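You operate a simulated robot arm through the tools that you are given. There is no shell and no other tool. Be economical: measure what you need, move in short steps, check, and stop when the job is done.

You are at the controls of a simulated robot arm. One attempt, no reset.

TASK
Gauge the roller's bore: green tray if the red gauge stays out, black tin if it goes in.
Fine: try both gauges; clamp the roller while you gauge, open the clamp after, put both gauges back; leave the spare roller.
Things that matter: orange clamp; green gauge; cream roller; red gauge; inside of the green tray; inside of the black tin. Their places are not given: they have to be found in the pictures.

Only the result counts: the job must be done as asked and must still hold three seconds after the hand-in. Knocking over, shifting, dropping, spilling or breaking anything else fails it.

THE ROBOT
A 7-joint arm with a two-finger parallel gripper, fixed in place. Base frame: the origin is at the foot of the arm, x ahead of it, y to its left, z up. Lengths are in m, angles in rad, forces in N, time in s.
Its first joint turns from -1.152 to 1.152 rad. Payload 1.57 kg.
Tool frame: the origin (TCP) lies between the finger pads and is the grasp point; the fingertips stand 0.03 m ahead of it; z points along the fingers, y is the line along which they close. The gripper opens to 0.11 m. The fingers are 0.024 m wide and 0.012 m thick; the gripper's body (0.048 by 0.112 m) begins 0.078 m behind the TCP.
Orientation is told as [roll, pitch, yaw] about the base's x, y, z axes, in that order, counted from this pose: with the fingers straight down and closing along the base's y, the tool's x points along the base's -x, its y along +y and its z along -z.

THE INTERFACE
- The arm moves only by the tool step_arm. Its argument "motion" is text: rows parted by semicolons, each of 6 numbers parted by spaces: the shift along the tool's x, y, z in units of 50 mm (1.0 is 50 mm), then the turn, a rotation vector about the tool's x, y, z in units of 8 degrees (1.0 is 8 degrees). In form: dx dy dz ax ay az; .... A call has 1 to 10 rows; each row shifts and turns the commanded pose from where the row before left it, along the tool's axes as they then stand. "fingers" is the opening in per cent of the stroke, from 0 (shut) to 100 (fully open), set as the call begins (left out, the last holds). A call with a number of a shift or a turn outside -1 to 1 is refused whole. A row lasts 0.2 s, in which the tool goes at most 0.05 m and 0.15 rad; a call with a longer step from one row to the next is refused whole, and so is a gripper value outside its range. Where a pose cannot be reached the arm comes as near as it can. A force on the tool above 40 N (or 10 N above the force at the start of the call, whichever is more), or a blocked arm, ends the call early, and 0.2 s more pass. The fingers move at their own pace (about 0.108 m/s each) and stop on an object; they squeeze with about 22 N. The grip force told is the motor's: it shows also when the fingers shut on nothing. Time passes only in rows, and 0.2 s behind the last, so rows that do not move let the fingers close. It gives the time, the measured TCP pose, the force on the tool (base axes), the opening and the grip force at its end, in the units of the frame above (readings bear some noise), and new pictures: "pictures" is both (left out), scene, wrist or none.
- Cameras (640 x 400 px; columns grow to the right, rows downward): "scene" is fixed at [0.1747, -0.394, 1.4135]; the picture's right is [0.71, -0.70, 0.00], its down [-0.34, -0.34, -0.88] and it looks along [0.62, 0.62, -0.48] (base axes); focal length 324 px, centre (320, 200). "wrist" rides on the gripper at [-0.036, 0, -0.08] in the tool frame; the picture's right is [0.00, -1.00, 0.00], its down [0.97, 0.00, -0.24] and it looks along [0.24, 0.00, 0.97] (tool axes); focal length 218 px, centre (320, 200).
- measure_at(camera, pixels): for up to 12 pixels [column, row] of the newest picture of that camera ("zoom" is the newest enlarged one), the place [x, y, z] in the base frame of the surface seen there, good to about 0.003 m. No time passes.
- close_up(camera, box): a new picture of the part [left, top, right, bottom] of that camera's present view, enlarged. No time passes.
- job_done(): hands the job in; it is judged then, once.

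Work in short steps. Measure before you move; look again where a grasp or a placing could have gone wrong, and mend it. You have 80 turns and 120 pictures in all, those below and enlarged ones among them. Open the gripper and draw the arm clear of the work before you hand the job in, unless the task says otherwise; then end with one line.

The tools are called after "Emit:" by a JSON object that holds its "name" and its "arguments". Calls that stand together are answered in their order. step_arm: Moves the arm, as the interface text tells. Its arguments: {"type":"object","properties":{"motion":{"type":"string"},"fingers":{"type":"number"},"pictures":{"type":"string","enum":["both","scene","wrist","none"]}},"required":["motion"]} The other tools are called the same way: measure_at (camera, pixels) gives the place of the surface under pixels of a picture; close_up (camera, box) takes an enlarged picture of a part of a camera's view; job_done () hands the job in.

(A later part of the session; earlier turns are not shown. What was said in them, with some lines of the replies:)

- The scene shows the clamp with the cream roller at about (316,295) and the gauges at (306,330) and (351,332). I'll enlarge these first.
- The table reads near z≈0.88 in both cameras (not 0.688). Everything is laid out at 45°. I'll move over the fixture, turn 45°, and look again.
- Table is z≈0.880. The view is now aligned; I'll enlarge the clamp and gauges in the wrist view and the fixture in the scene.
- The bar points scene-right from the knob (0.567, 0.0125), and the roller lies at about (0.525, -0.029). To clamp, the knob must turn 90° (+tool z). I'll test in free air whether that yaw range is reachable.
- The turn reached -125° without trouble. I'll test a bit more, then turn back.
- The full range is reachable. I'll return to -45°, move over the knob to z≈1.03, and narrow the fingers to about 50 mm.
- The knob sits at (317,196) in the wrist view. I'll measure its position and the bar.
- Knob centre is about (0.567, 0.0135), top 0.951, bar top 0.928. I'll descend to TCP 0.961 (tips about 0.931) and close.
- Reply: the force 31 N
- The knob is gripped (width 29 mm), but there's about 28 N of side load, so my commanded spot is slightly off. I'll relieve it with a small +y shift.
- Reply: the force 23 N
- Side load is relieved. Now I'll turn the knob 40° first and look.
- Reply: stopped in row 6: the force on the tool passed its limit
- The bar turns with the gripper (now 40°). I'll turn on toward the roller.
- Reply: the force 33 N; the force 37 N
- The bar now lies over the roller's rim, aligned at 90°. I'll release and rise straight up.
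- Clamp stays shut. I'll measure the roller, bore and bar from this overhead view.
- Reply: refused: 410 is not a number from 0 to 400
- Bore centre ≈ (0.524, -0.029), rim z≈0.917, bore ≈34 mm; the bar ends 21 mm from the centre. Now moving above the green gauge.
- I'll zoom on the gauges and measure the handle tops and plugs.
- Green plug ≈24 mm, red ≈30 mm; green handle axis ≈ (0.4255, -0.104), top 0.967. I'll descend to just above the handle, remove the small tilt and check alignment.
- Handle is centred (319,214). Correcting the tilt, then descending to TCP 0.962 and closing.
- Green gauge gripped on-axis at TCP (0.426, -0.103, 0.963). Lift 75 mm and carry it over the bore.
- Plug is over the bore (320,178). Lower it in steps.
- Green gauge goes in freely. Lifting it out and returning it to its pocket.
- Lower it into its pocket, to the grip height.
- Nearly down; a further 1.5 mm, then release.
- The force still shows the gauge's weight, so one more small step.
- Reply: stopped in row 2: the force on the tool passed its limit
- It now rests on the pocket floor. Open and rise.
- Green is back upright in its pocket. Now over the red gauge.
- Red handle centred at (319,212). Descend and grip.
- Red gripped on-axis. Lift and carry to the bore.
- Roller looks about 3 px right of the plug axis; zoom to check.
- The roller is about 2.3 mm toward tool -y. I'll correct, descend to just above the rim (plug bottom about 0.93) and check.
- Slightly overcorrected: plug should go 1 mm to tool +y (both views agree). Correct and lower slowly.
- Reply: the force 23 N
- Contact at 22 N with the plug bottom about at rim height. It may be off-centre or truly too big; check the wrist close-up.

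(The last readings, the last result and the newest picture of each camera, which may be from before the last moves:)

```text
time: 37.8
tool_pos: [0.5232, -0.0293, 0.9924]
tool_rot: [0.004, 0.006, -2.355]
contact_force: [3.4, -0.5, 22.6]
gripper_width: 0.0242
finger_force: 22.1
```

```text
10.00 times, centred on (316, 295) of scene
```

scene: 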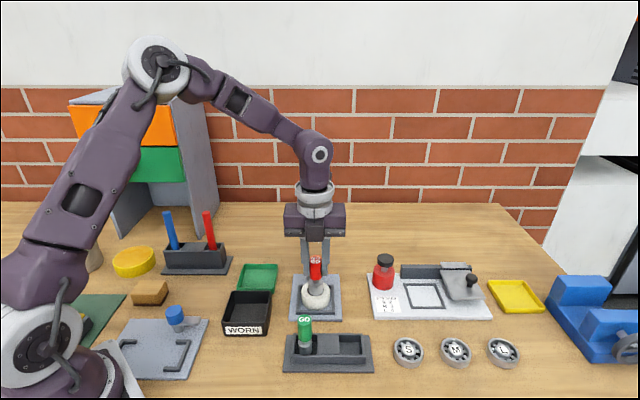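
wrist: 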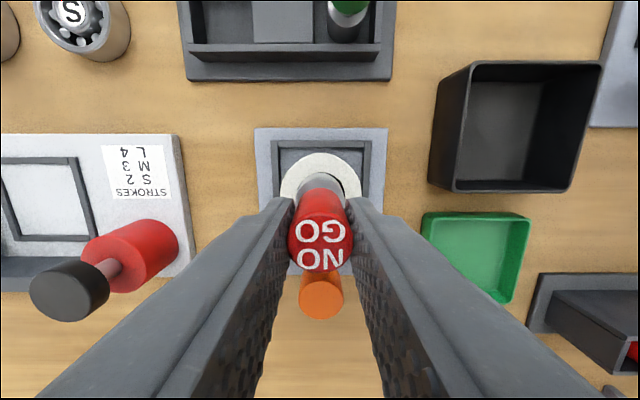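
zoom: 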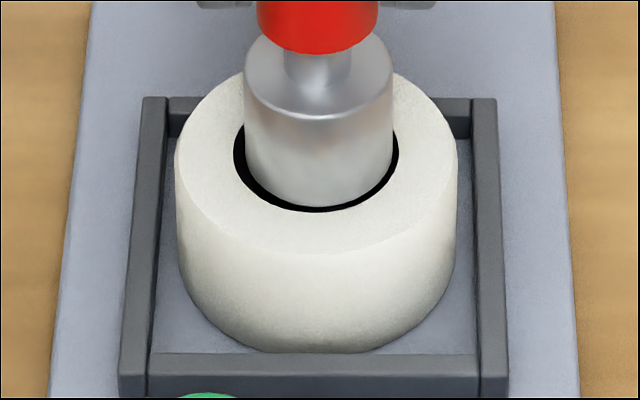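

Visual clearance is about 1.3 mm radially and the plug is about 0.6–1 mm off centre. I'll lift 3 mm, shift (-1 mm x, -0.6 mm y), and lower again.

Emit:
{"name": "step_arm", "arguments": {"motion": "0 0 -0.1 0 0 0; -0.02 -0.012 0 0 0 0; 0 0 0 0 0 0; 0 0 0.06 0 0 0; 0 0 0.06 0 0 0; 0 0 0.06 0 0 0; 0 0 0 0 0 0"}}

Emit:
{"name": "close_up", "arguments": {"camera": "scene", "box": [300, 275, 332, 315]}}

Emit:
{"name": "close_up", "arguments": {"camera": "wrist", "box": [272, 140, 368, 200]}}

```text
time: 39.4
tool_pos: [0.5221, -0.0291, 0.9883]
tool_rot: [0.002, 0.004, -2.355]
contact_force: [2.0, 3.9, 21.8]
gripper_width: 0.0245
finger_force: 22.1
```

scene: 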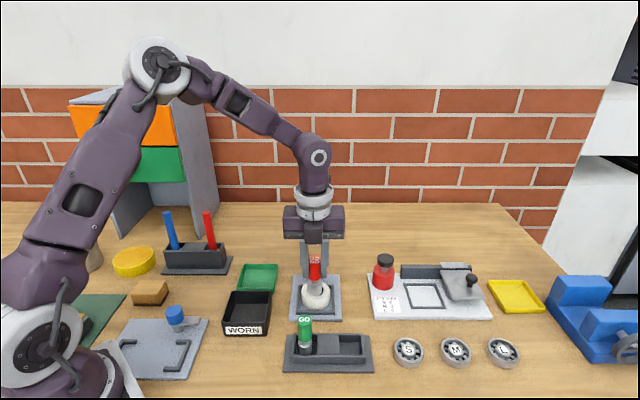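
wrist: 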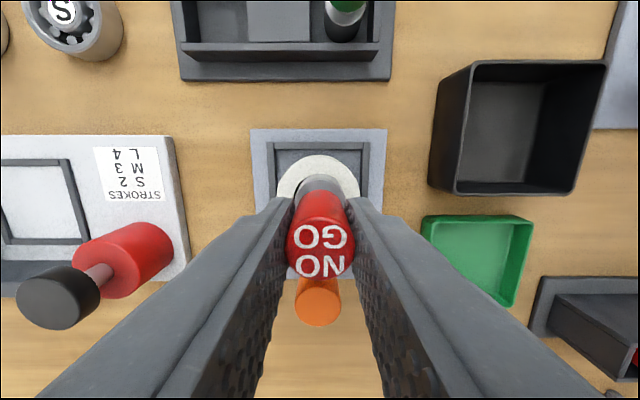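

```text
10.00 times, centred on (316, 295) of scene
```

zoom: 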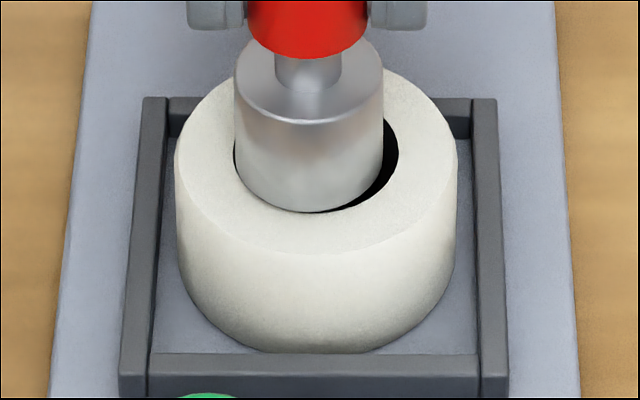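

```text
6.67 times, centred on (320, 170) of wrist
```

zoom: 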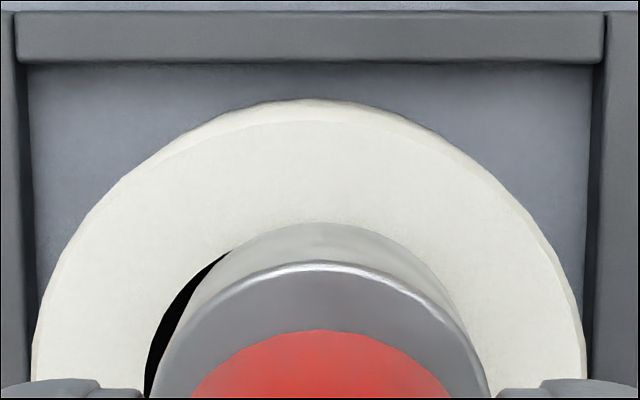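

Now it's about 1.4 mm off to the left (scene centre 309 vs bore 316). Control scatter is about 1 mm, so I'll lift 3 mm, shift back, let it settle, and verify before lowering.

Emit:
{"name": "step_arm", "arguments": {"motion": "0 0 -0.12 0 0 0; 0.01 0.027 0 0 0 0; 0 0 0 0 0 0; 0 0 0 0 0 0; 0 0 0 0 0 0", "pictures": "none"}}

Emit:
{"name": "close_up", "arguments": {"camera": "scene", "box": [300, 275, 332, 315]}}

Emit:
{"name": "close_up", "arguments": {"camera": "wrist", "box": [272, 140, 368, 200]}}

```text
time: 40.6
tool_pos: [0.5221, -0.0303, 0.9935]
tool_rot: [-0.001, 0.005, -2.357]
contact_force: [0.2, 0.9, -2.2]
gripper_width: 0.0241
finger_force: 22.4
```

```text
10.00 times, centred on (316, 295) of scene
```

zoom: 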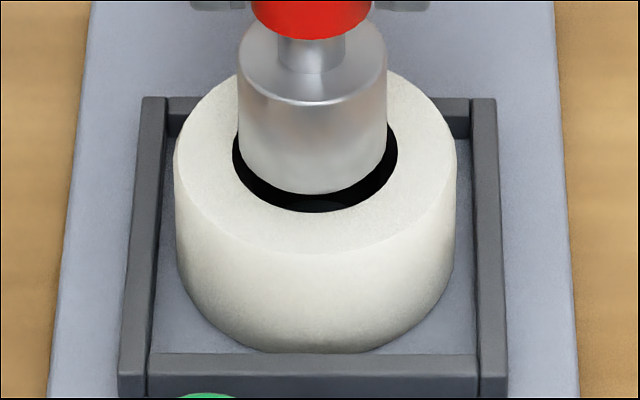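

```text
6.67 times, centred on (320, 170) of wrist
```

zoom: 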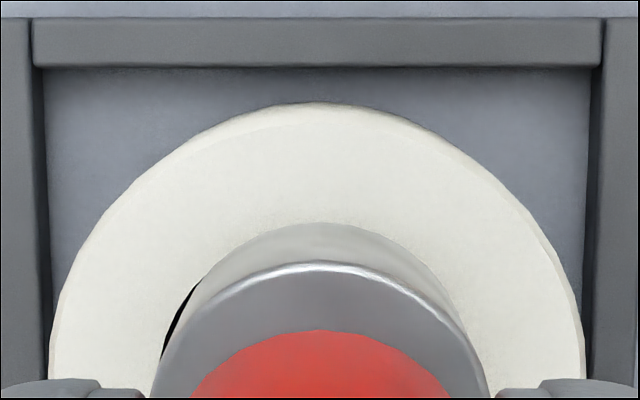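

Laterally nearly centred now (312.5 vs 315), slightly forward. Small nudge (+0.5 mm x, +0.5 mm y), settle, then lower 8 mm gently.

Emit:
{"name": "step_arm", "arguments": {"motion": "0.01 0.01 0 0 0 0; 0 0 0 0 0 0; 0 0 0.05 0 0 0; 0 0 0.05 0 0 0; 0 0 0.05 0 0 0; 0 0 0.03 0 0 0; 0 0 0 0 0 0", "pictures": "none"}}

Emit:
{"name": "close_up", "arguments": {"camera": "scene", "box": [300, 275, 332, 315]}}

Emit:
{"name": "close_up", "arguments": {"camera": "wrist", "box": [272, 140, 368, 200]}}

```text
time: 42.2
tool_pos: [0.5233, -0.0296, 0.9849]
tool_rot: [0.004, 0.005, -2.356]
contact_force: [1.0, 2.2, 21.7]
gripper_width: 0.0245
finger_force: 21.3
```

```text
10.00 times, centred on (316, 295) of scene
```

zoom: 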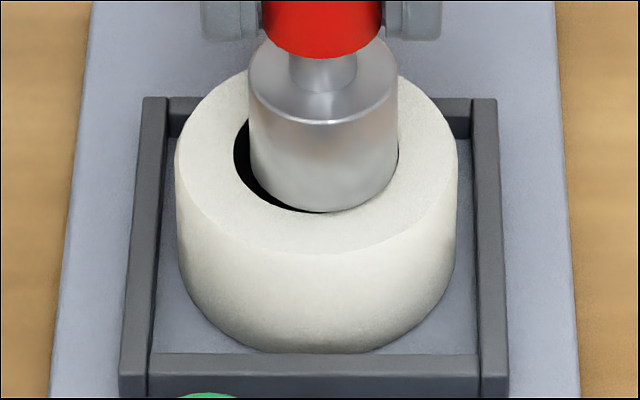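

```text
6.67 times, centred on (320, 170) of wrist
```

zoom: 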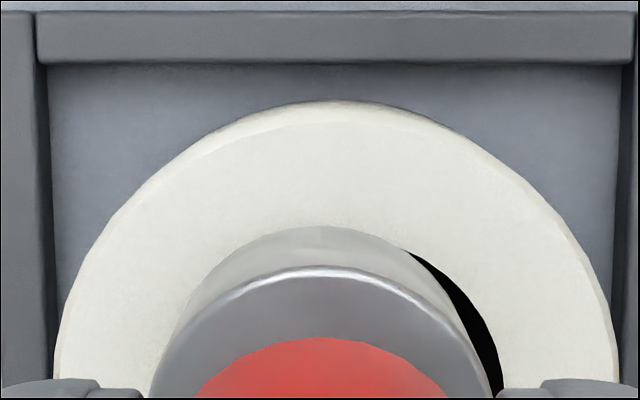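

The plug rests on something even when nearly centred. In my earlier close-up the bore's floor opening looked much narrower (≈28 mm) than the mouth (≈34 mm), so I'll lift away and measure the bore profile.

Emit:
{"name": "step_arm", "arguments": {"motion": "0 0 -0.6 0 0 0; 0 0 -0.6 0 0 0; 0 0 -0.6 0 0 0; 0.4 0.8 0 0 0 0; 0.2 0 0 0 0 0; 0 0 0 0 0 0", "pictures": "wrist"}}

```text
time: 43.6
tool_pos: [0.5734, -0.0376, 1.0745]
tool_rot: [0.001, 0.004, -2.355]
contact_force: [0.7, -0.6, -1.8]
gripper_width: 0.0244
finger_force: 21.9
```

wrist: 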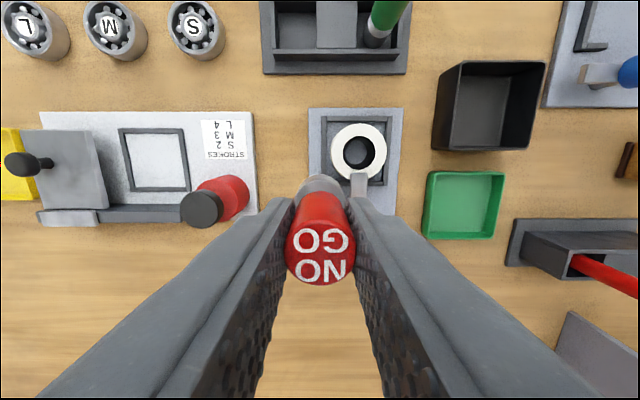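

Emit:
{"name": "close_up", "arguments": {"camera": "wrist", "box": [318, 116, 398, 186]}}

Emit:
{"name": "measure_at", "arguments": {"camera": "wrist", "pixels": [[358, 134], [358, 137], [358, 140], [358, 145], [358, 150], [343, 151], [346, 151], [350, 151], [365, 151], [368, 151], [371, 151], [373, 151]]}}

```text
5.71 times, centred on (358, 151) of wrist
```

zoom: 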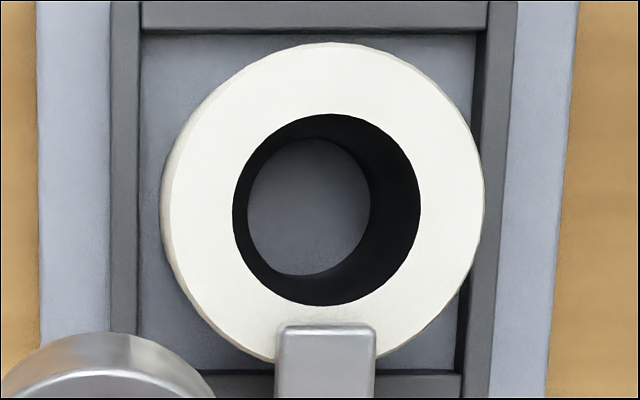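

```text
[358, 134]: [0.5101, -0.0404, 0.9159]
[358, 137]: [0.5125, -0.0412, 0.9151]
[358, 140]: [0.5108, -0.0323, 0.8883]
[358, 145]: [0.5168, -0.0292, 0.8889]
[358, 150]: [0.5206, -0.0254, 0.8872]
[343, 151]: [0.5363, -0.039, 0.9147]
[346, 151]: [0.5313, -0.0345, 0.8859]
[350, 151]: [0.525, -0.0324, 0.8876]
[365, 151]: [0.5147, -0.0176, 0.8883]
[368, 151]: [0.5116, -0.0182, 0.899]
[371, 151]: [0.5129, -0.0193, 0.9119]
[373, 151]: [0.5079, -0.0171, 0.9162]
```

The floor opening (≈27 mm) is clearly narrower than the mouth, so the real bore lies between green (24) and red (31). I'll make one more well-centred trial with a small sweep to be certain.

Emit:
{"name": "step_arm", "arguments": {"motion": "-0.2 0 0 0 0 0; -0.4 -0.824 0 0 0 0; 0 0 0.6 0 0 0; 0 0 0.5 0 0 0; 0 0 0.5 0 0 0; 0 0 0 0 0 0; 0 0 0 0 0 0", "pictures": "none"}}

Emit:
{"name": "close_up", "arguments": {"camera": "scene", "box": [300, 275, 332, 315]}}

```text
time: 45.2
tool_pos: [0.5224, -0.0293, 0.9943]
tool_rot: [0.0, 0.004, -2.356]
contact_force: [0.2, 0.0, -1.3]
gripper_width: 0.0241
finger_force: 22.0
```

```text
10.00 times, centred on (316, 295) of scene
```

zoom: 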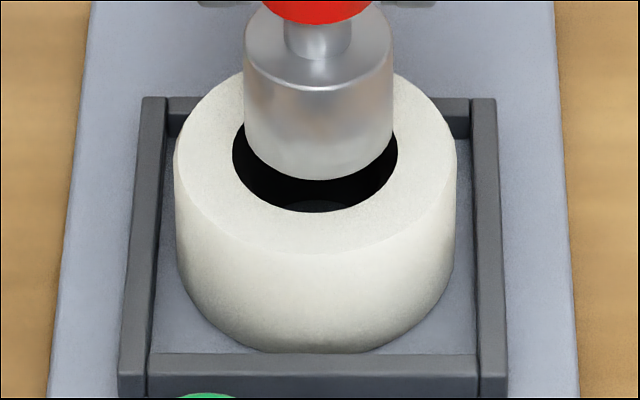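

Nearly centred (+0.6 mm). Nudge and lower to light contact.

Emit:
{"name": "step_arm", "arguments": {"motion": "0 -0.012 0 0 0 0; 0 0 0.06 0 0 0; 0 0 0.05 0 0 0; 0 0 0.03 0 0 0; 0 0 0 0 0 0", "pictures": "none"}}

Emit:
{"name": "close_up", "arguments": {"camera": "scene", "box": [300, 275, 332, 315]}}

```text
time: 46.4
tool_pos: [0.5225, -0.0281, 0.9873]
tool_rot: [0.003, 0.004, -2.356]
contact_force: [0.6, -0.2, -1.9]
gripper_width: 0.0242
finger_force: 21.6
```

```text
10.00 times, centred on (316, 295) of scene
```

zoom: 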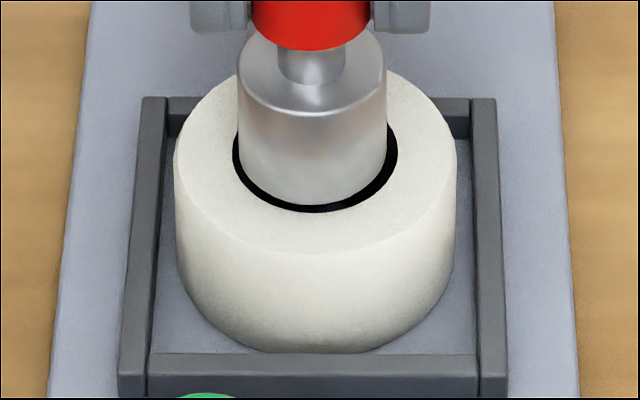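

No contact yet, bottom close to rim height. Nudge +0.5 mm y and lower 2 mm more.

Emit:
{"name": "step_arm", "arguments": {"motion": "0 0.01 0 0 0 0; 0 0 0.02 0 0 0; 0 0 0.02 0 0 0; 0 0 0 0 0 0", "pictures": "none"}}

Emit:
{"name": "close_up", "arguments": {"camera": "scene", "box": [300, 275, 332, 315]}}

```text
time: 47.4
tool_pos: [0.5225, -0.0296, 0.9851]
tool_rot: [0.001, 0.002, -2.355]
contact_force: [0.5, -0.2, -1.4]
gripper_width: 0.0244
finger_force: 21.7
```

```text
10.00 times, centred on (316, 295) of scene
```

zoom: 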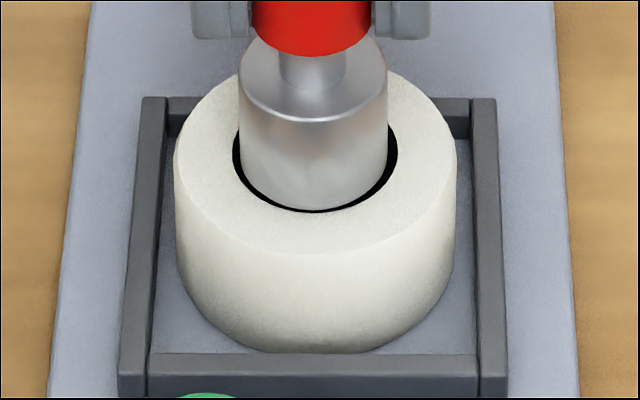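

Still no contact. Lower 2 mm more.

Emit:
{"name": "step_arm", "arguments": {"motion": "0.01 0.005 0.02 0 0 0; 0 0 0.02 0 0 0; 0 0 0 0 0 0", "pictures": "none"}}

Emit:
{"name": "close_up", "arguments": {"camera": "scene", "box": [300, 275, 332, 315]}}

```text
time: 48.2
tool_pos: [0.5229, -0.0294, 0.9846]
tool_rot: [0.002, 0.005, -2.355]
contact_force: [-0.4, -1.5, 22.3]
gripper_width: 0.0243
finger_force: 21.8
```

```text
10.00 times, centred on (316, 295) of scene
```

zoom: 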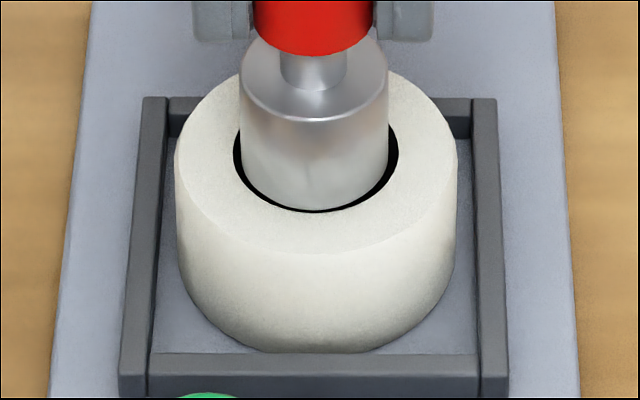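

Contact at 22 N with the plug's edge inside the mouth outline. Sweep slightly while pressed to see whether it drops.

Emit:
{"name": "step_arm", "arguments": {"motion": "0.015 0.008 0 0 0 0; 0.015 0 0 0 0 0; 0 0 0 0 0 0", "pictures": "none"}}

Emit:
{"name": "step_arm", "arguments": {"motion": "0.015 0 0 0 0 0; 0 0.01 0 0 0 0; 0 -0.02 0 0 0 0; 0 0 0 0 0 0", "pictures": "none"}}

Emit:
{"name": "close_up", "arguments": {"camera": "scene", "box": [300, 275, 332, 315]}}

```text
time: 49.0
tool_pos: [0.5226, -0.0279, 0.9834]
tool_rot: [0.001, 0.004, -2.357]
contact_force: [-3.3, -3.9, 15.3]
gripper_width: 0.0242
finger_force: 22.0
```

```text
time: 50.0
tool_pos: [0.5228, -0.0256, 0.9833]
tool_rot: [0.002, 0.004, -2.356]
contact_force: [2.5, -2.9, 6.6]
gripper_width: 0.0245
finger_force: 21.7
```

```text
10.00 times, centred on (316, 295) of scene
```

zoom: 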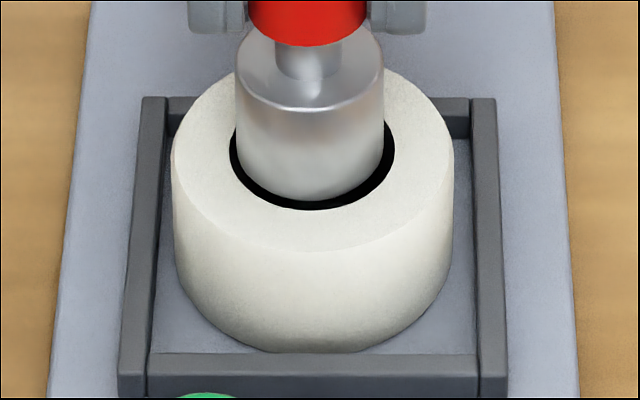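

The sweep crossed the centre in both directions without dropping and only nudged the roller in its nest: red stays out, so the roller goes to the green tray. Returning the red gauge.

Emit:
{"name": "step_arm", "arguments": {"motion": "0 0 -0.5 0 0 0; 0 0 -0.5 0 0 0; 0 0 -0.4 0 0 0; -0.607 0.32 0 0 0 0; -0.607 0.32 0 0 0 0; -0.607 0.32 0 0 0 0; -0.607 0.32 0 0 0 0; 0 0 0 0 0 0; 0 0 0 0 0 0"}}

```text
time: 52.0
tool_pos: [0.4822, -0.1601, 1.0526]
tool_rot: [0.002, 0.004, -2.358]
contact_force: [0.2, -0.6, -1.6]
gripper_width: 0.0242
finger_force: 22.1
```

scene: 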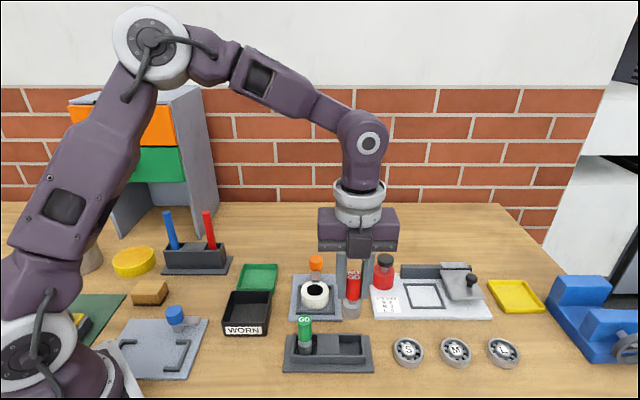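
wrist: 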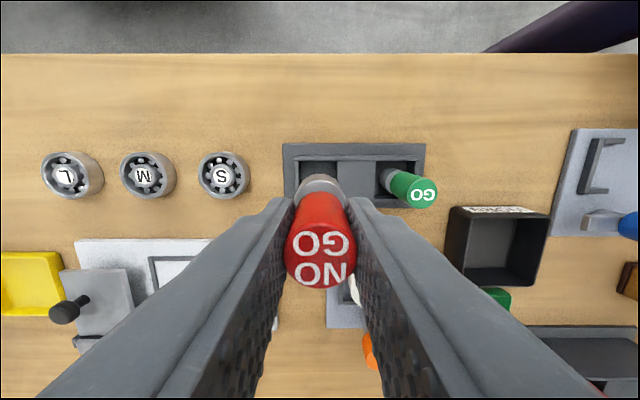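

Plug is over its pocket. Lower to just above the floor, then creep.

Emit:
{"name": "step_arm", "arguments": {"motion": "0 0 0.6 0 0 0; 0 0 0.6 0 0 0; 0 0 0.3 0 0 0; 0 0 0.2 0 0 0; 0 0 0 0 0 0", "pictures": "wrist"}}

```text
time: 53.2
tool_pos: [0.4833, -0.1566, 0.9673]
tool_rot: [0.0, 0.003, -2.356]
contact_force: [-0.9, 0.5, -1.1]
gripper_width: 0.0243
finger_force: 22.2
```

wrist: 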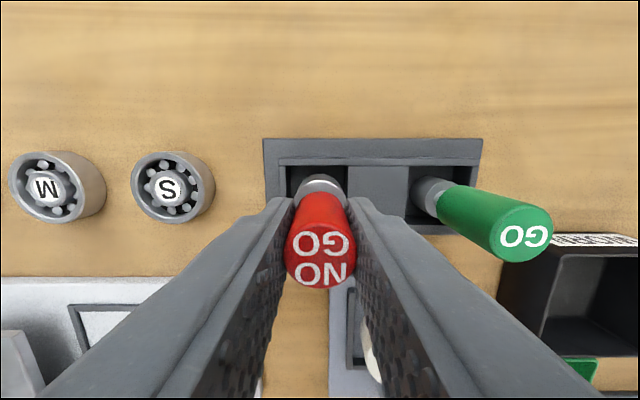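

Emit:
{"name": "step_arm", "arguments": {"motion": "0 0 0.08 0 0 0; 0 0 0.06 0 0 0; 0 0 0.04 0 0 0; 0 0 0 0 0 0", "pictures": "none"}}

```text
time: 54.2
tool_pos: [0.4841, -0.1577, 0.9602]
tool_rot: [0.001, 0.004, -2.358]
contact_force: [-0.7, 0.4, -2.3]
gripper_width: 0.0242
finger_force: 22.1
```

Still carrying the weight; creep further until contact.

Emit:
{"name": "step_arm", "arguments": {"motion": "0 0 0.04 0 0 0; 0 0 0.03 0 0 0; 0 0 0.02 0 0 0; 0 0 0.02 0 0 0; 0 0 0 0 0 0", "pictures": "none"}}

```text
time: 55.4
tool_pos: [0.4844, -0.1584, 0.9538]
tool_rot: [-0.001, 0.004, -2.357]
contact_force: [-0.5, 0.6, -1.8]
gripper_width: 0.0241
finger_force: 21.6
```

Emit:
{"name": "step_arm", "arguments": {"motion": "0 0 0.02 0 0 0; 0 0 0.02 0 0 0; 0 0 0.02 0 0 0; 0 0 0 0 0 0", "pictures": "wrist"}}

```text
time: 56.4
tool_pos: [0.4839, -0.1574, 0.9513]
tool_rot: [0.004, 0.005, -2.355]
contact_force: [-1.3, -1.5, 22.1]
gripper_width: 0.0244
finger_force: 21.9
```

wrist: 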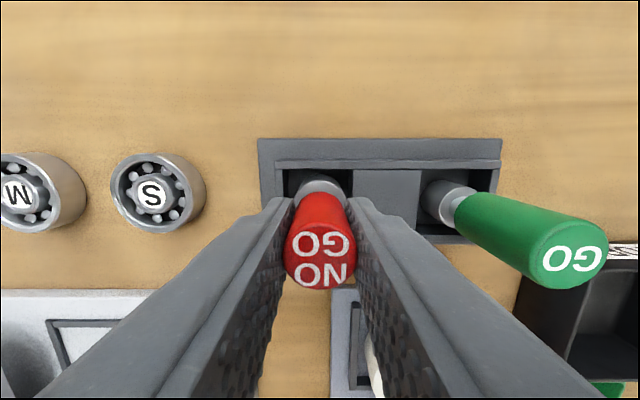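

It's on the pocket floor. Release and rise.

Emit:
{"name": "step_arm", "arguments": {"motion": "0 0 0 0 0 0; 0 0 0 0 0 0; 0 0 -0.4 0 0 0; 0 0 -0.7 0 0 0; 0 0 -0.7 0 0 0; 0 0 -0.7 0 0 0; 0 0 0 0 0 0", "fingers": 50}}

```text
time: 58.0
tool_pos: [0.4846, -0.1585, 1.0767]
tool_rot: [0.001, 0.004, -2.358]
contact_force: [-0.5, 0.4, 0.8]
gripper_width: 0.0549
finger_force: 0.1
```

scene: 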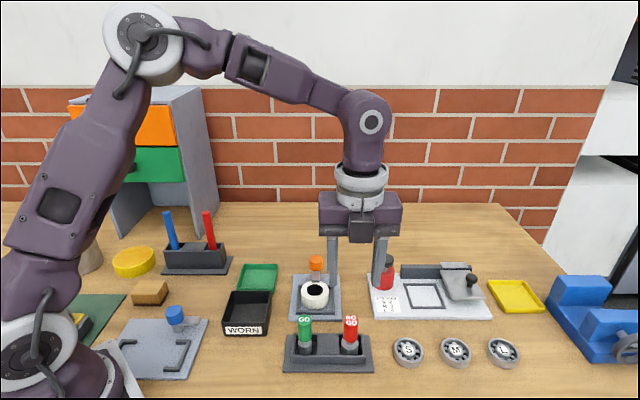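
wrist: 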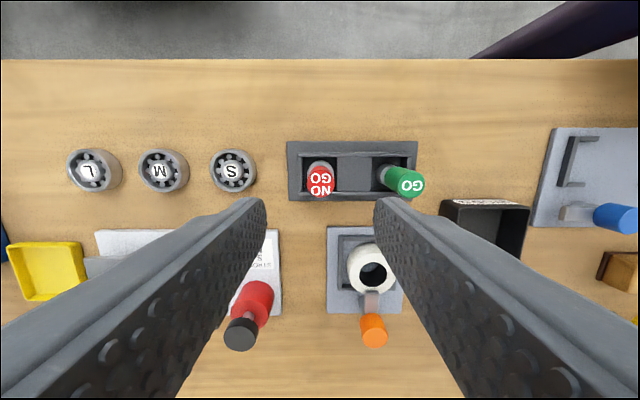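

Both gauges are back upright. Now to the clamp knob.

Emit:
{"name": "step_arm", "arguments": {"motion": "0.9 -0.313 0 0 0 0; 0.9 -0.313 0 0 0 0; 0.9 -0.313 0 0 0 0; 0.91 -0.313 0 0 0 0; 0 0 0.7 0 0 0; 0 0 0.6 0 0 0; 0 0 0 0 0 0", "pictures": "wrist"}}

```text
time: 59.6
tool_pos: [0.5671, 0.0149, 1.012]
tool_rot: [-0.001, 0.004, -2.356]
contact_force: [-0.6, -0.6, -0.1]
gripper_width: 0.0551
finger_force: 0.1
```

wrist: 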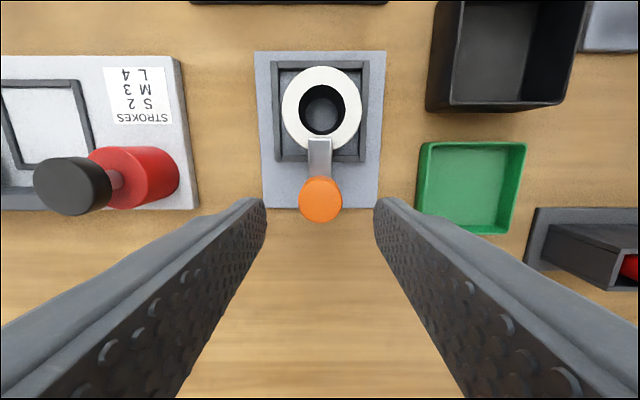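

Knob centred at (320,199). Descend and grip.

Emit:
{"name": "step_arm", "arguments": {"motion": "0 0 0.5 0 0 0; 0 0 0.52 0 0 0; 0 0 0 0 0 0", "pictures": "none"}}

Emit:
{"name": "step_arm", "arguments": {"motion": "0 0 0 0 0 0; 0 0 0 0 0 0; 0 0 0 0 0 0", "fingers": 0, "pictures": "none"}}

```text
time: 60.4
tool_pos: [0.5667, 0.0148, 0.9618]
tool_rot: [0.0, 0.004, -2.356]
contact_force: [0.0, 0.3, -0.1]
gripper_width: 0.055
finger_force: 0.1
```

```text
time: 61.2
tool_pos: [0.567, 0.0157, 0.9618]
tool_rot: [-0.001, 0.005, -2.354]
contact_force: [-2.1, 0.8, -2.9]
gripper_width: 0.0294
finger_force: 39.1
```

Gripped with low side load. Turn back 90° in two parts.

Emit:
{"name": "step_arm", "arguments": {"motion": "0 0 0 0 0 -1; 0 0 0 0 0 -1; 0 0 0 0 0 -1; 0 0 0 0 0 -1; 0 0 0 0 0 -1; 0 0 0 0 0 0", "pictures": "none"}}

Emit:
{"name": "step_arm", "arguments": {"motion": "0 0 0 0 0 -1; 0 0 0 0 0 -1; 0 0 0 0 0 -1; 0 0 0 0 0 -1; 0 0 0 0 0 -1; 0 0 0 0 0 -1; 0 0 0 0 0 -0.25; 0 0 0 0 0 0", "pictures": "wrist"}}

```text
time: 62.6
tool_pos: [0.5663, 0.0156, 0.9614]
tool_rot: [0.003, 0.001, -1.656]
contact_force: [-5.8, 2.2, 10.6]
gripper_width: 0.0292
finger_force: 39.5
```

```text
time: 64.4
tool_pos: [0.5668, 0.0155, 0.9618]
tool_rot: [0.005, -0.002, -0.785]
contact_force: [0.3, 7.4, 28.1]
gripper_width: 0.0292
finger_force: 38.4
```

wrist: 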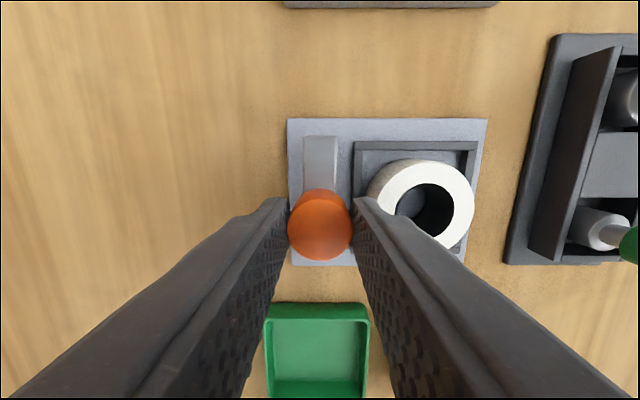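

The bar is back at its open position. Release, rise, and turn to -135° again for the roller (closing clear of the knob).

Emit:
{"name": "step_arm", "arguments": {"motion": "0 0 0 0 0 0; 0 0 0 0 0 0; 0 0 -0.6 0 0 0; 0 0 -0.9 0 0 0; 0 0 -0.9 0 0 0; 0 -0.9 0 0 0 0; 0 0 0 0 0 0", "fingers": 80}}

Emit:
{"name": "measure_at", "arguments": {"camera": "scene", "pixels": [[243, 266], [277, 266], [236, 290], [272, 291], [257, 276], [240, 278], [275, 279], [250, 284], [262, 284]]}}

```text
time: 66.0
tool_pos: [0.5329, -0.0162, 1.0819]
tool_rot: [0.003, 0.001, -0.785]
contact_force: [0.0, -0.8, 0.5]
gripper_width: 0.0881
finger_force: 0.0
```

scene: 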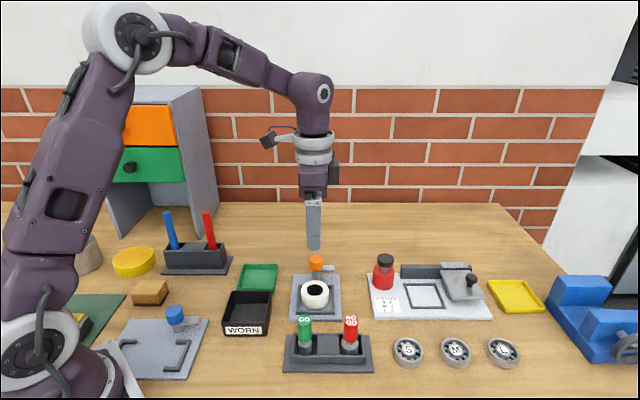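
wrist: 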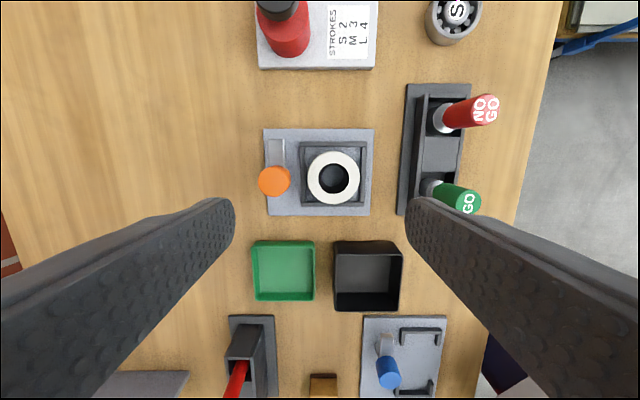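

```text
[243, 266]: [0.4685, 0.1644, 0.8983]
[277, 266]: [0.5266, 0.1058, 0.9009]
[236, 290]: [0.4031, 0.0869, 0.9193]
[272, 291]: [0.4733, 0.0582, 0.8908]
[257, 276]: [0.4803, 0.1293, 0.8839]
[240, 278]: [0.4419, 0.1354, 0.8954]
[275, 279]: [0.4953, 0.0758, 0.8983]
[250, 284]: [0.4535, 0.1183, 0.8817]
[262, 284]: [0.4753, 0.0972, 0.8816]
```

Emit:
{"name": "close_up", "arguments": {"camera": "wrist", "box": [240, 120, 416, 320]}}

Emit:
{"name": "measure_at", "arguments": {"camera": "wrist", "pixels": [[252, 243], [314, 242], [256, 299], [314, 298], [285, 270], [337, 250], [401, 250], [336, 305], [398, 305], [309, 178], [358, 178], [335, 178]]}}

```text
2.00 times, centred on (328, 220) of wrist
```

zoom: 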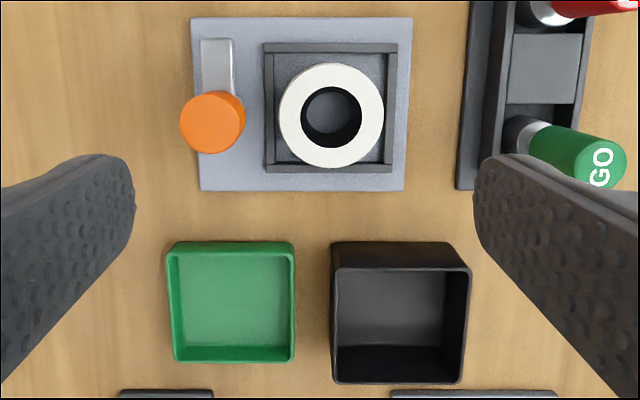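

```text
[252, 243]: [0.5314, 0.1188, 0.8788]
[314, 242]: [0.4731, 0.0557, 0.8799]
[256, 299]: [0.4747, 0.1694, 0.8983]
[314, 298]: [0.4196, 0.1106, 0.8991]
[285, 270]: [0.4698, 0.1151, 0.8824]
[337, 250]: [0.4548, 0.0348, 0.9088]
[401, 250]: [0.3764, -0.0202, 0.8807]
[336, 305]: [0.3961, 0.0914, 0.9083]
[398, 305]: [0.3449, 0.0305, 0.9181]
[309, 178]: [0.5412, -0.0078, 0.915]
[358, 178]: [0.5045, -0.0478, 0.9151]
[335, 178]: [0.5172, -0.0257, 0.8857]
```

Tray: centre ≈ (0.4725, 0.110), inner ≈75 mm, floor 0.8825, rim 0.899. Roller centre ≈ (0.5225, -0.028). Turn to -135° above the roller.

Emit:
{"name": "step_arm", "arguments": {"motion": "0 0 0 0 0 1; 0 0 0 0 0 1; 0 0 0 0 0 1; 0 0 0 0 0 1; 0 0 0 0 0 1; 0 0 0 0 0 1; 0 0 0 0 0 1; 0 0 0 0 0 1; 0 0 0 0 0 1; 0 0 0 0 0 1", "pictures": "none"}}

Emit:
{"name": "step_arm", "arguments": {"motion": "0 0 0 0 0 1; -0.31 0.02 0 0 0 0.25; 0 0 0.6 0 0 0; 0 0 0.6 0 0 0; 0 0 0 0 0 0"}}

```text
time: 68.2
tool_pos: [0.5354, -0.0171, 1.0808]
tool_rot: [0.002, 0.002, -2.183]
contact_force: [0.9, 0.0, 0.1]
gripper_width: 0.0881
finger_force: 0.0
```

```text
time: 69.4
tool_pos: [0.5249, -0.0309, 1.0215]
tool_rot: [0.0, 0.003, -2.355]
contact_force: [0.0, -0.5, 0.4]
gripper_width: 0.088
finger_force: 0.0
```

scene: 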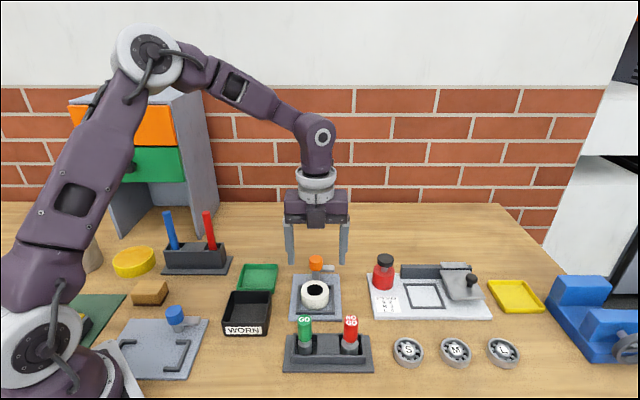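
wrist: 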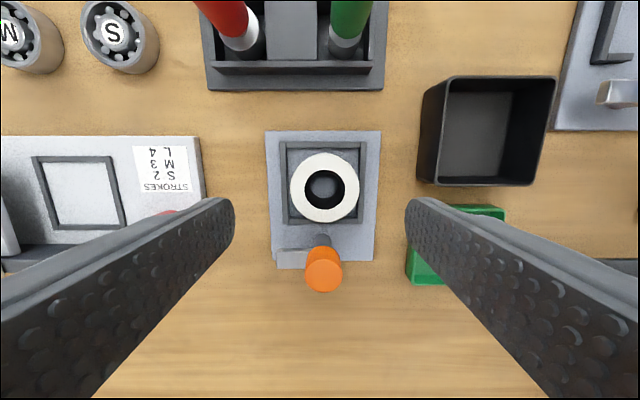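

Roller is 4 px right of axis (3.8 mm toward tool -y). Correct and descend to TCP 0.9335, then close.

Emit:
{"name": "step_arm", "arguments": {"motion": "0 -0.076 0 0 0 0; 0 0 0.6 0 0 0; 0 0 0.6 0 0 0; 0 0 0.4 0 0 0; 0 0 0.16 0 0 0; 0 0 0 0 0 0", "pictures": "wrist"}}

```text
time: 70.8
tool_pos: [0.522, -0.0257, 0.9318]
tool_rot: [-0.001, 0.003, -2.355]
contact_force: [0.4, 0.4, -0.2]
gripper_width: 0.0883
finger_force: 0.0
```

wrist: 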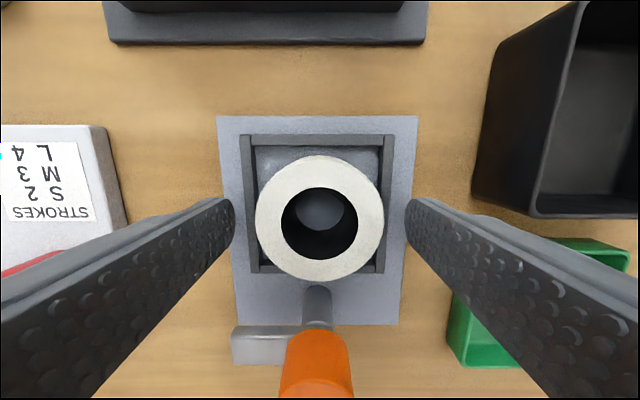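

Centred laterally; shift 2 mm toward tool -x and close on the roller.

Emit:
{"name": "step_arm", "arguments": {"motion": "-0.04 0 0 0 0 0; 0 0 0 0 0 0", "pictures": "none"}}

Emit:
{"name": "step_arm", "arguments": {"motion": "0 0 0 0 0 0; 0 0 0 0 0 0; 0 0 0 0 0 0", "fingers": 0, "pictures": "wrist"}}

```text
time: 71.4
tool_pos: [0.521, -0.0274, 0.9309]
tool_rot: [0.003, 0.005, -2.358]
contact_force: [0.3, -0.2, -0.7]
gripper_width: 0.0881
finger_force: 0.2
```

```text
time: 72.2
tool_pos: [0.5216, -0.0282, 0.9319]
tool_rot: [0.003, 0.004, -2.355]
contact_force: [-0.6, -0.3, 1.4]
gripper_width: 0.0595
finger_force: 21.9
```

wrist: 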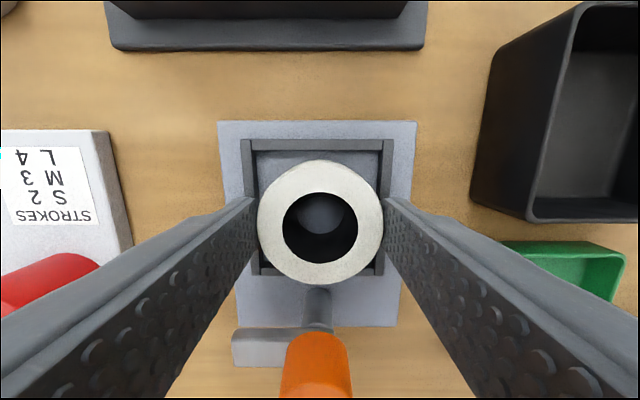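

Roller gripped (59.5 mm). Lift 100 mm and carry over the green tray.

Emit:
{"name": "step_arm", "arguments": {"motion": "0 0 -0.4 0 0 0; 0 0 -0.8 0 0 0; 0 0 -0.8 0 0 0; 0.315 -0.66 0 0 0 0; 0.315 -0.66 0 0 0 0; 0.315 -0.66 0 0 0 0; 0.315 -0.66 0 0 0 0; 0 0 0 0 0 0; 0 0 0 0 0 0"}}

```text
time: 74.2
tool_pos: [0.4739, 0.1089, 1.0319]
tool_rot: [0.0, 0.003, -2.357]
contact_force: [-0.1, 0.7, -0.8]
gripper_width: 0.0593
finger_force: 22.2
```

scene: 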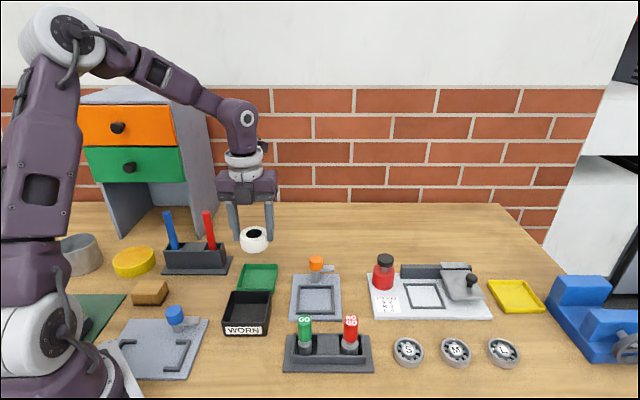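
wrist: 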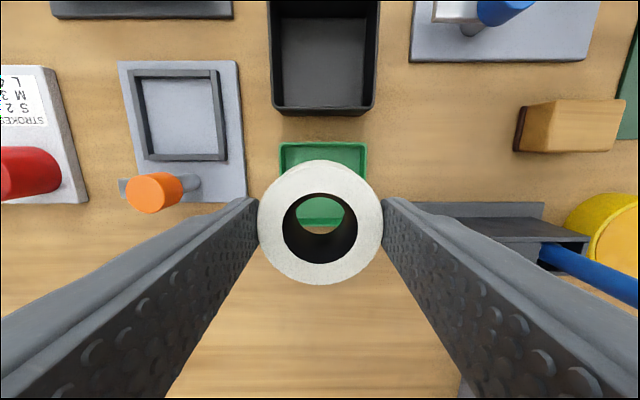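

Tray (cols 280–367) is about 3 mm to tool -y. Correct and lower most of the way, then look.

Emit:
{"name": "step_arm", "arguments": {"motion": "0 -0.06 0.4 0 0 0; 0 0 0.6 0 0 0; 0 0 0.4 0 0 0; 0 0 0.2 0 0 0; 0 0 0 0 0 0; 0 0 0 0 0 0"}}

Emit:
{"name": "close_up", "arguments": {"camera": "scene", "box": [218, 235, 298, 305]}}

```text
time: 75.6
tool_pos: [0.4724, 0.111, 0.9515]
tool_rot: [0.002, 0.003, -2.358]
contact_force: [0.3, 0.5, -1.4]
gripper_width: 0.0593
finger_force: 21.9
```

scene: 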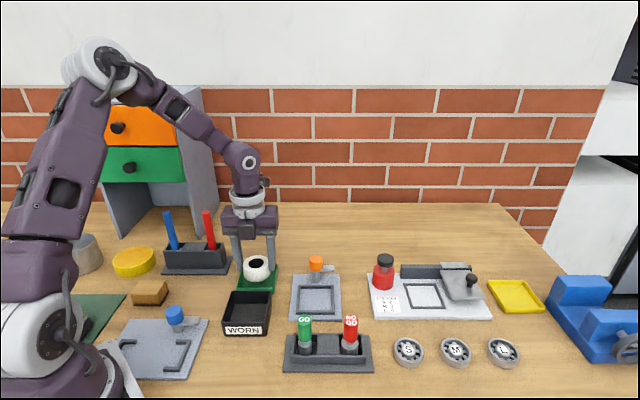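
wrist: 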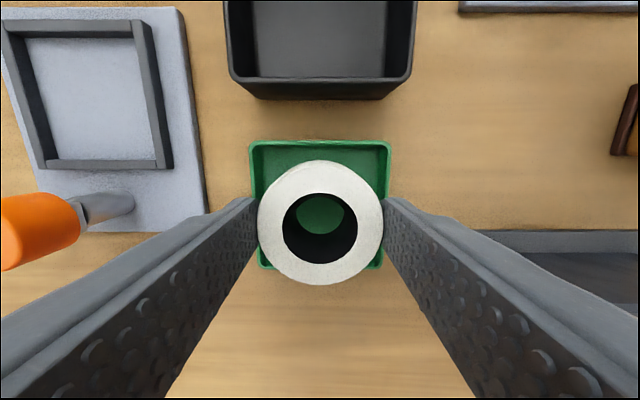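

```text
5.71 times, centred on (258, 270) of scene
```

zoom: 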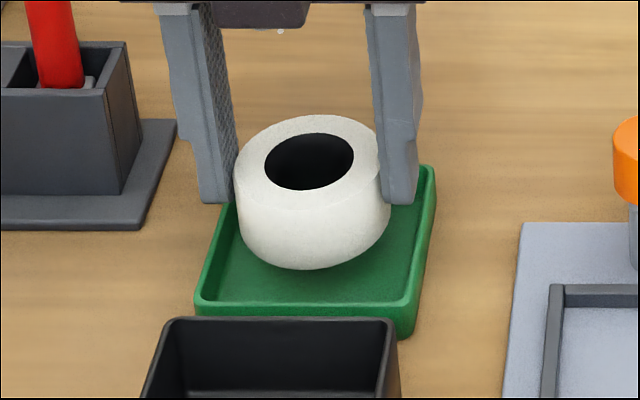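

Well centred. Lower the last 18 mm with a 1.5 mm shift along tool x.

Emit:
{"name": "step_arm", "arguments": {"motion": "0.03 0 0.15 0 0 0; 0 0 0.12 0 0 0; 0 0 0.08 0 0 0; 0 0 0 0 0 0; 0 0 0 0 0 0", "pictures": "none"}}

Emit:
{"name": "close_up", "arguments": {"camera": "scene", "box": [218, 235, 298, 305]}}

```text
time: 76.8
tool_pos: [0.4723, 0.1137, 0.9363]
tool_rot: [-0.002, 0.002, -2.356]
contact_force: [-1.3, -0.1, -0.8]
gripper_width: 0.0593
finger_force: 21.5
```

```text
5.71 times, centred on (258, 270) of scene
```

zoom: 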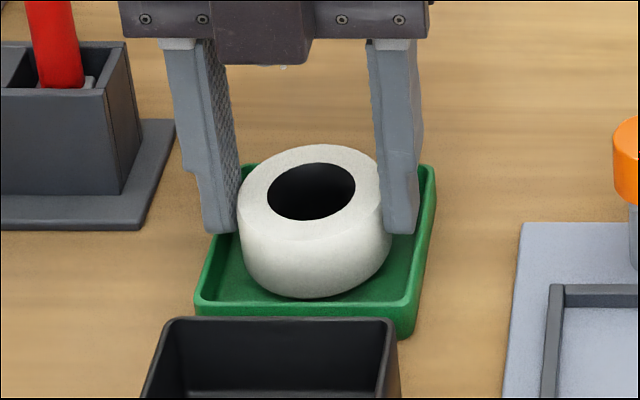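

About 5–6 mm above the floor; tips at 0.906, rim 0.899. Lower 4 mm more.

Emit:
{"name": "step_arm", "arguments": {"motion": "0 0 0.04 0 0 0; 0 0 0.04 0 0 0; 0 0 0 0 0 0; 0 0 0 0 0 0", "pictures": "none"}}

Emit:
{"name": "close_up", "arguments": {"camera": "scene", "box": [218, 235, 298, 305]}}

```text
time: 77.8
tool_pos: [0.4715, 0.113, 0.9307]
tool_rot: [0.002, 0.005, -2.356]
contact_force: [-0.4, -0.4, -1.4]
gripper_width: 0.0593
finger_force: 22.0
```

```text
5.71 times, centred on (258, 270) of scene
```

zoom: 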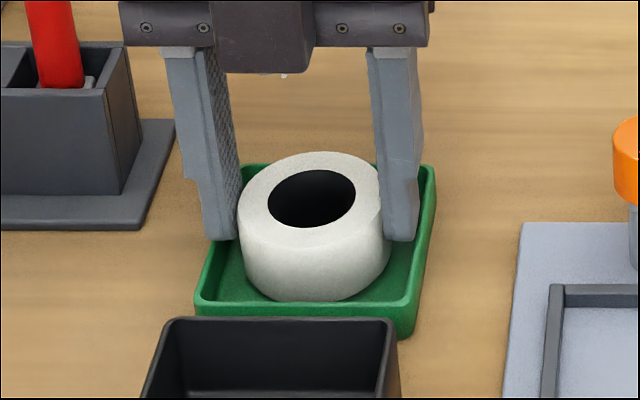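

Roller is 1–2 mm over the floor and the fingers already clear the rim. Open modestly, then rise.

Emit:
{"name": "step_arm", "arguments": {"motion": "0 0 0 0 0 0; 0 0 0 0 0 0; 0 0 -0.3 0 0 0; 0 0 -0.7 0 0 0; 0 0 -0.9 0 0 0; 0 0 -0.9 0 0 0; 0 0 -0.9 0 0 0; 0 0 0 0 0 0", "fingers": 70}}

Emit:
{"name": "close_up", "arguments": {"camera": "scene", "box": [210, 240, 390, 380]}}

```text
time: 79.6
tool_pos: [0.4702, 0.1114, 1.1183]
tool_rot: [0.0, 0.003, -2.356]
contact_force: [-0.4, -0.2, 0.6]
gripper_width: 0.0771
finger_force: 0.0
```

scene: 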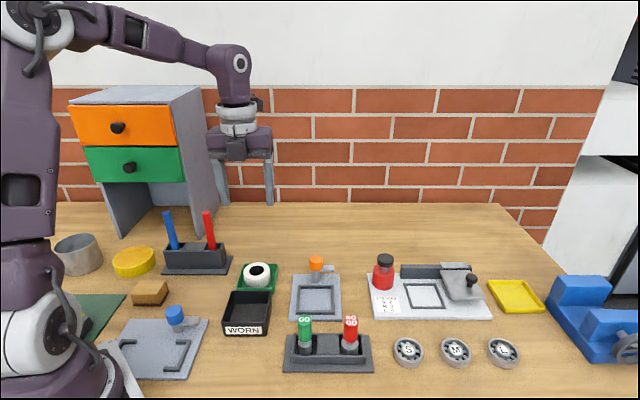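
wrist: 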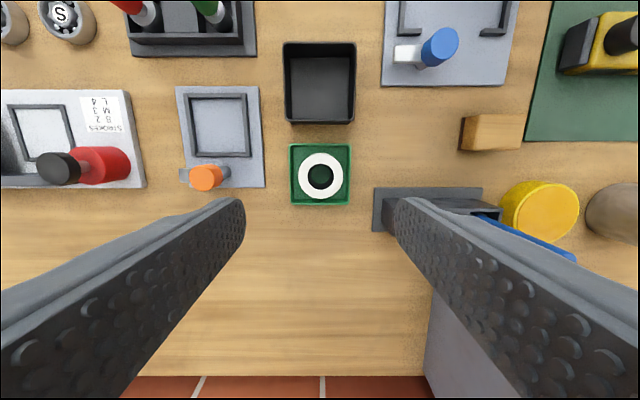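

```text
2.86 times, centred on (300, 310) of scene
```

zoom: 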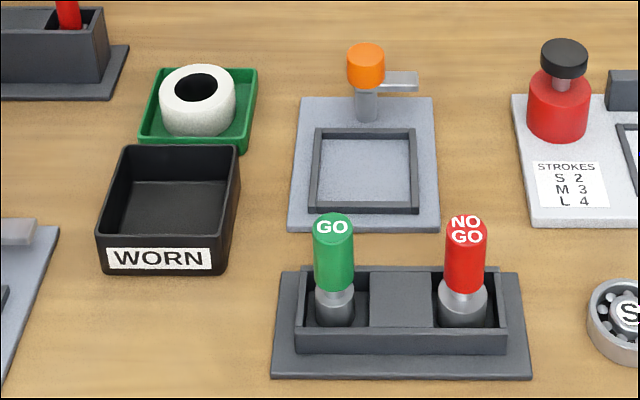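

The roller lies flat in the green tray, the clamp is open, both gauges stand in their pockets, and the arm is clear. Handing in.

Emit:
{"name": "job_done", "arguments": {}}

```text
The job is handed in.
```

The roller is in the green tray: the green gauge went into its bore and the red one stayed out. The clamp is open again and both gauges are back in their pockets. I didn't touch anything else, so the spare roller was left alone, though I never picked it out in the pictures.
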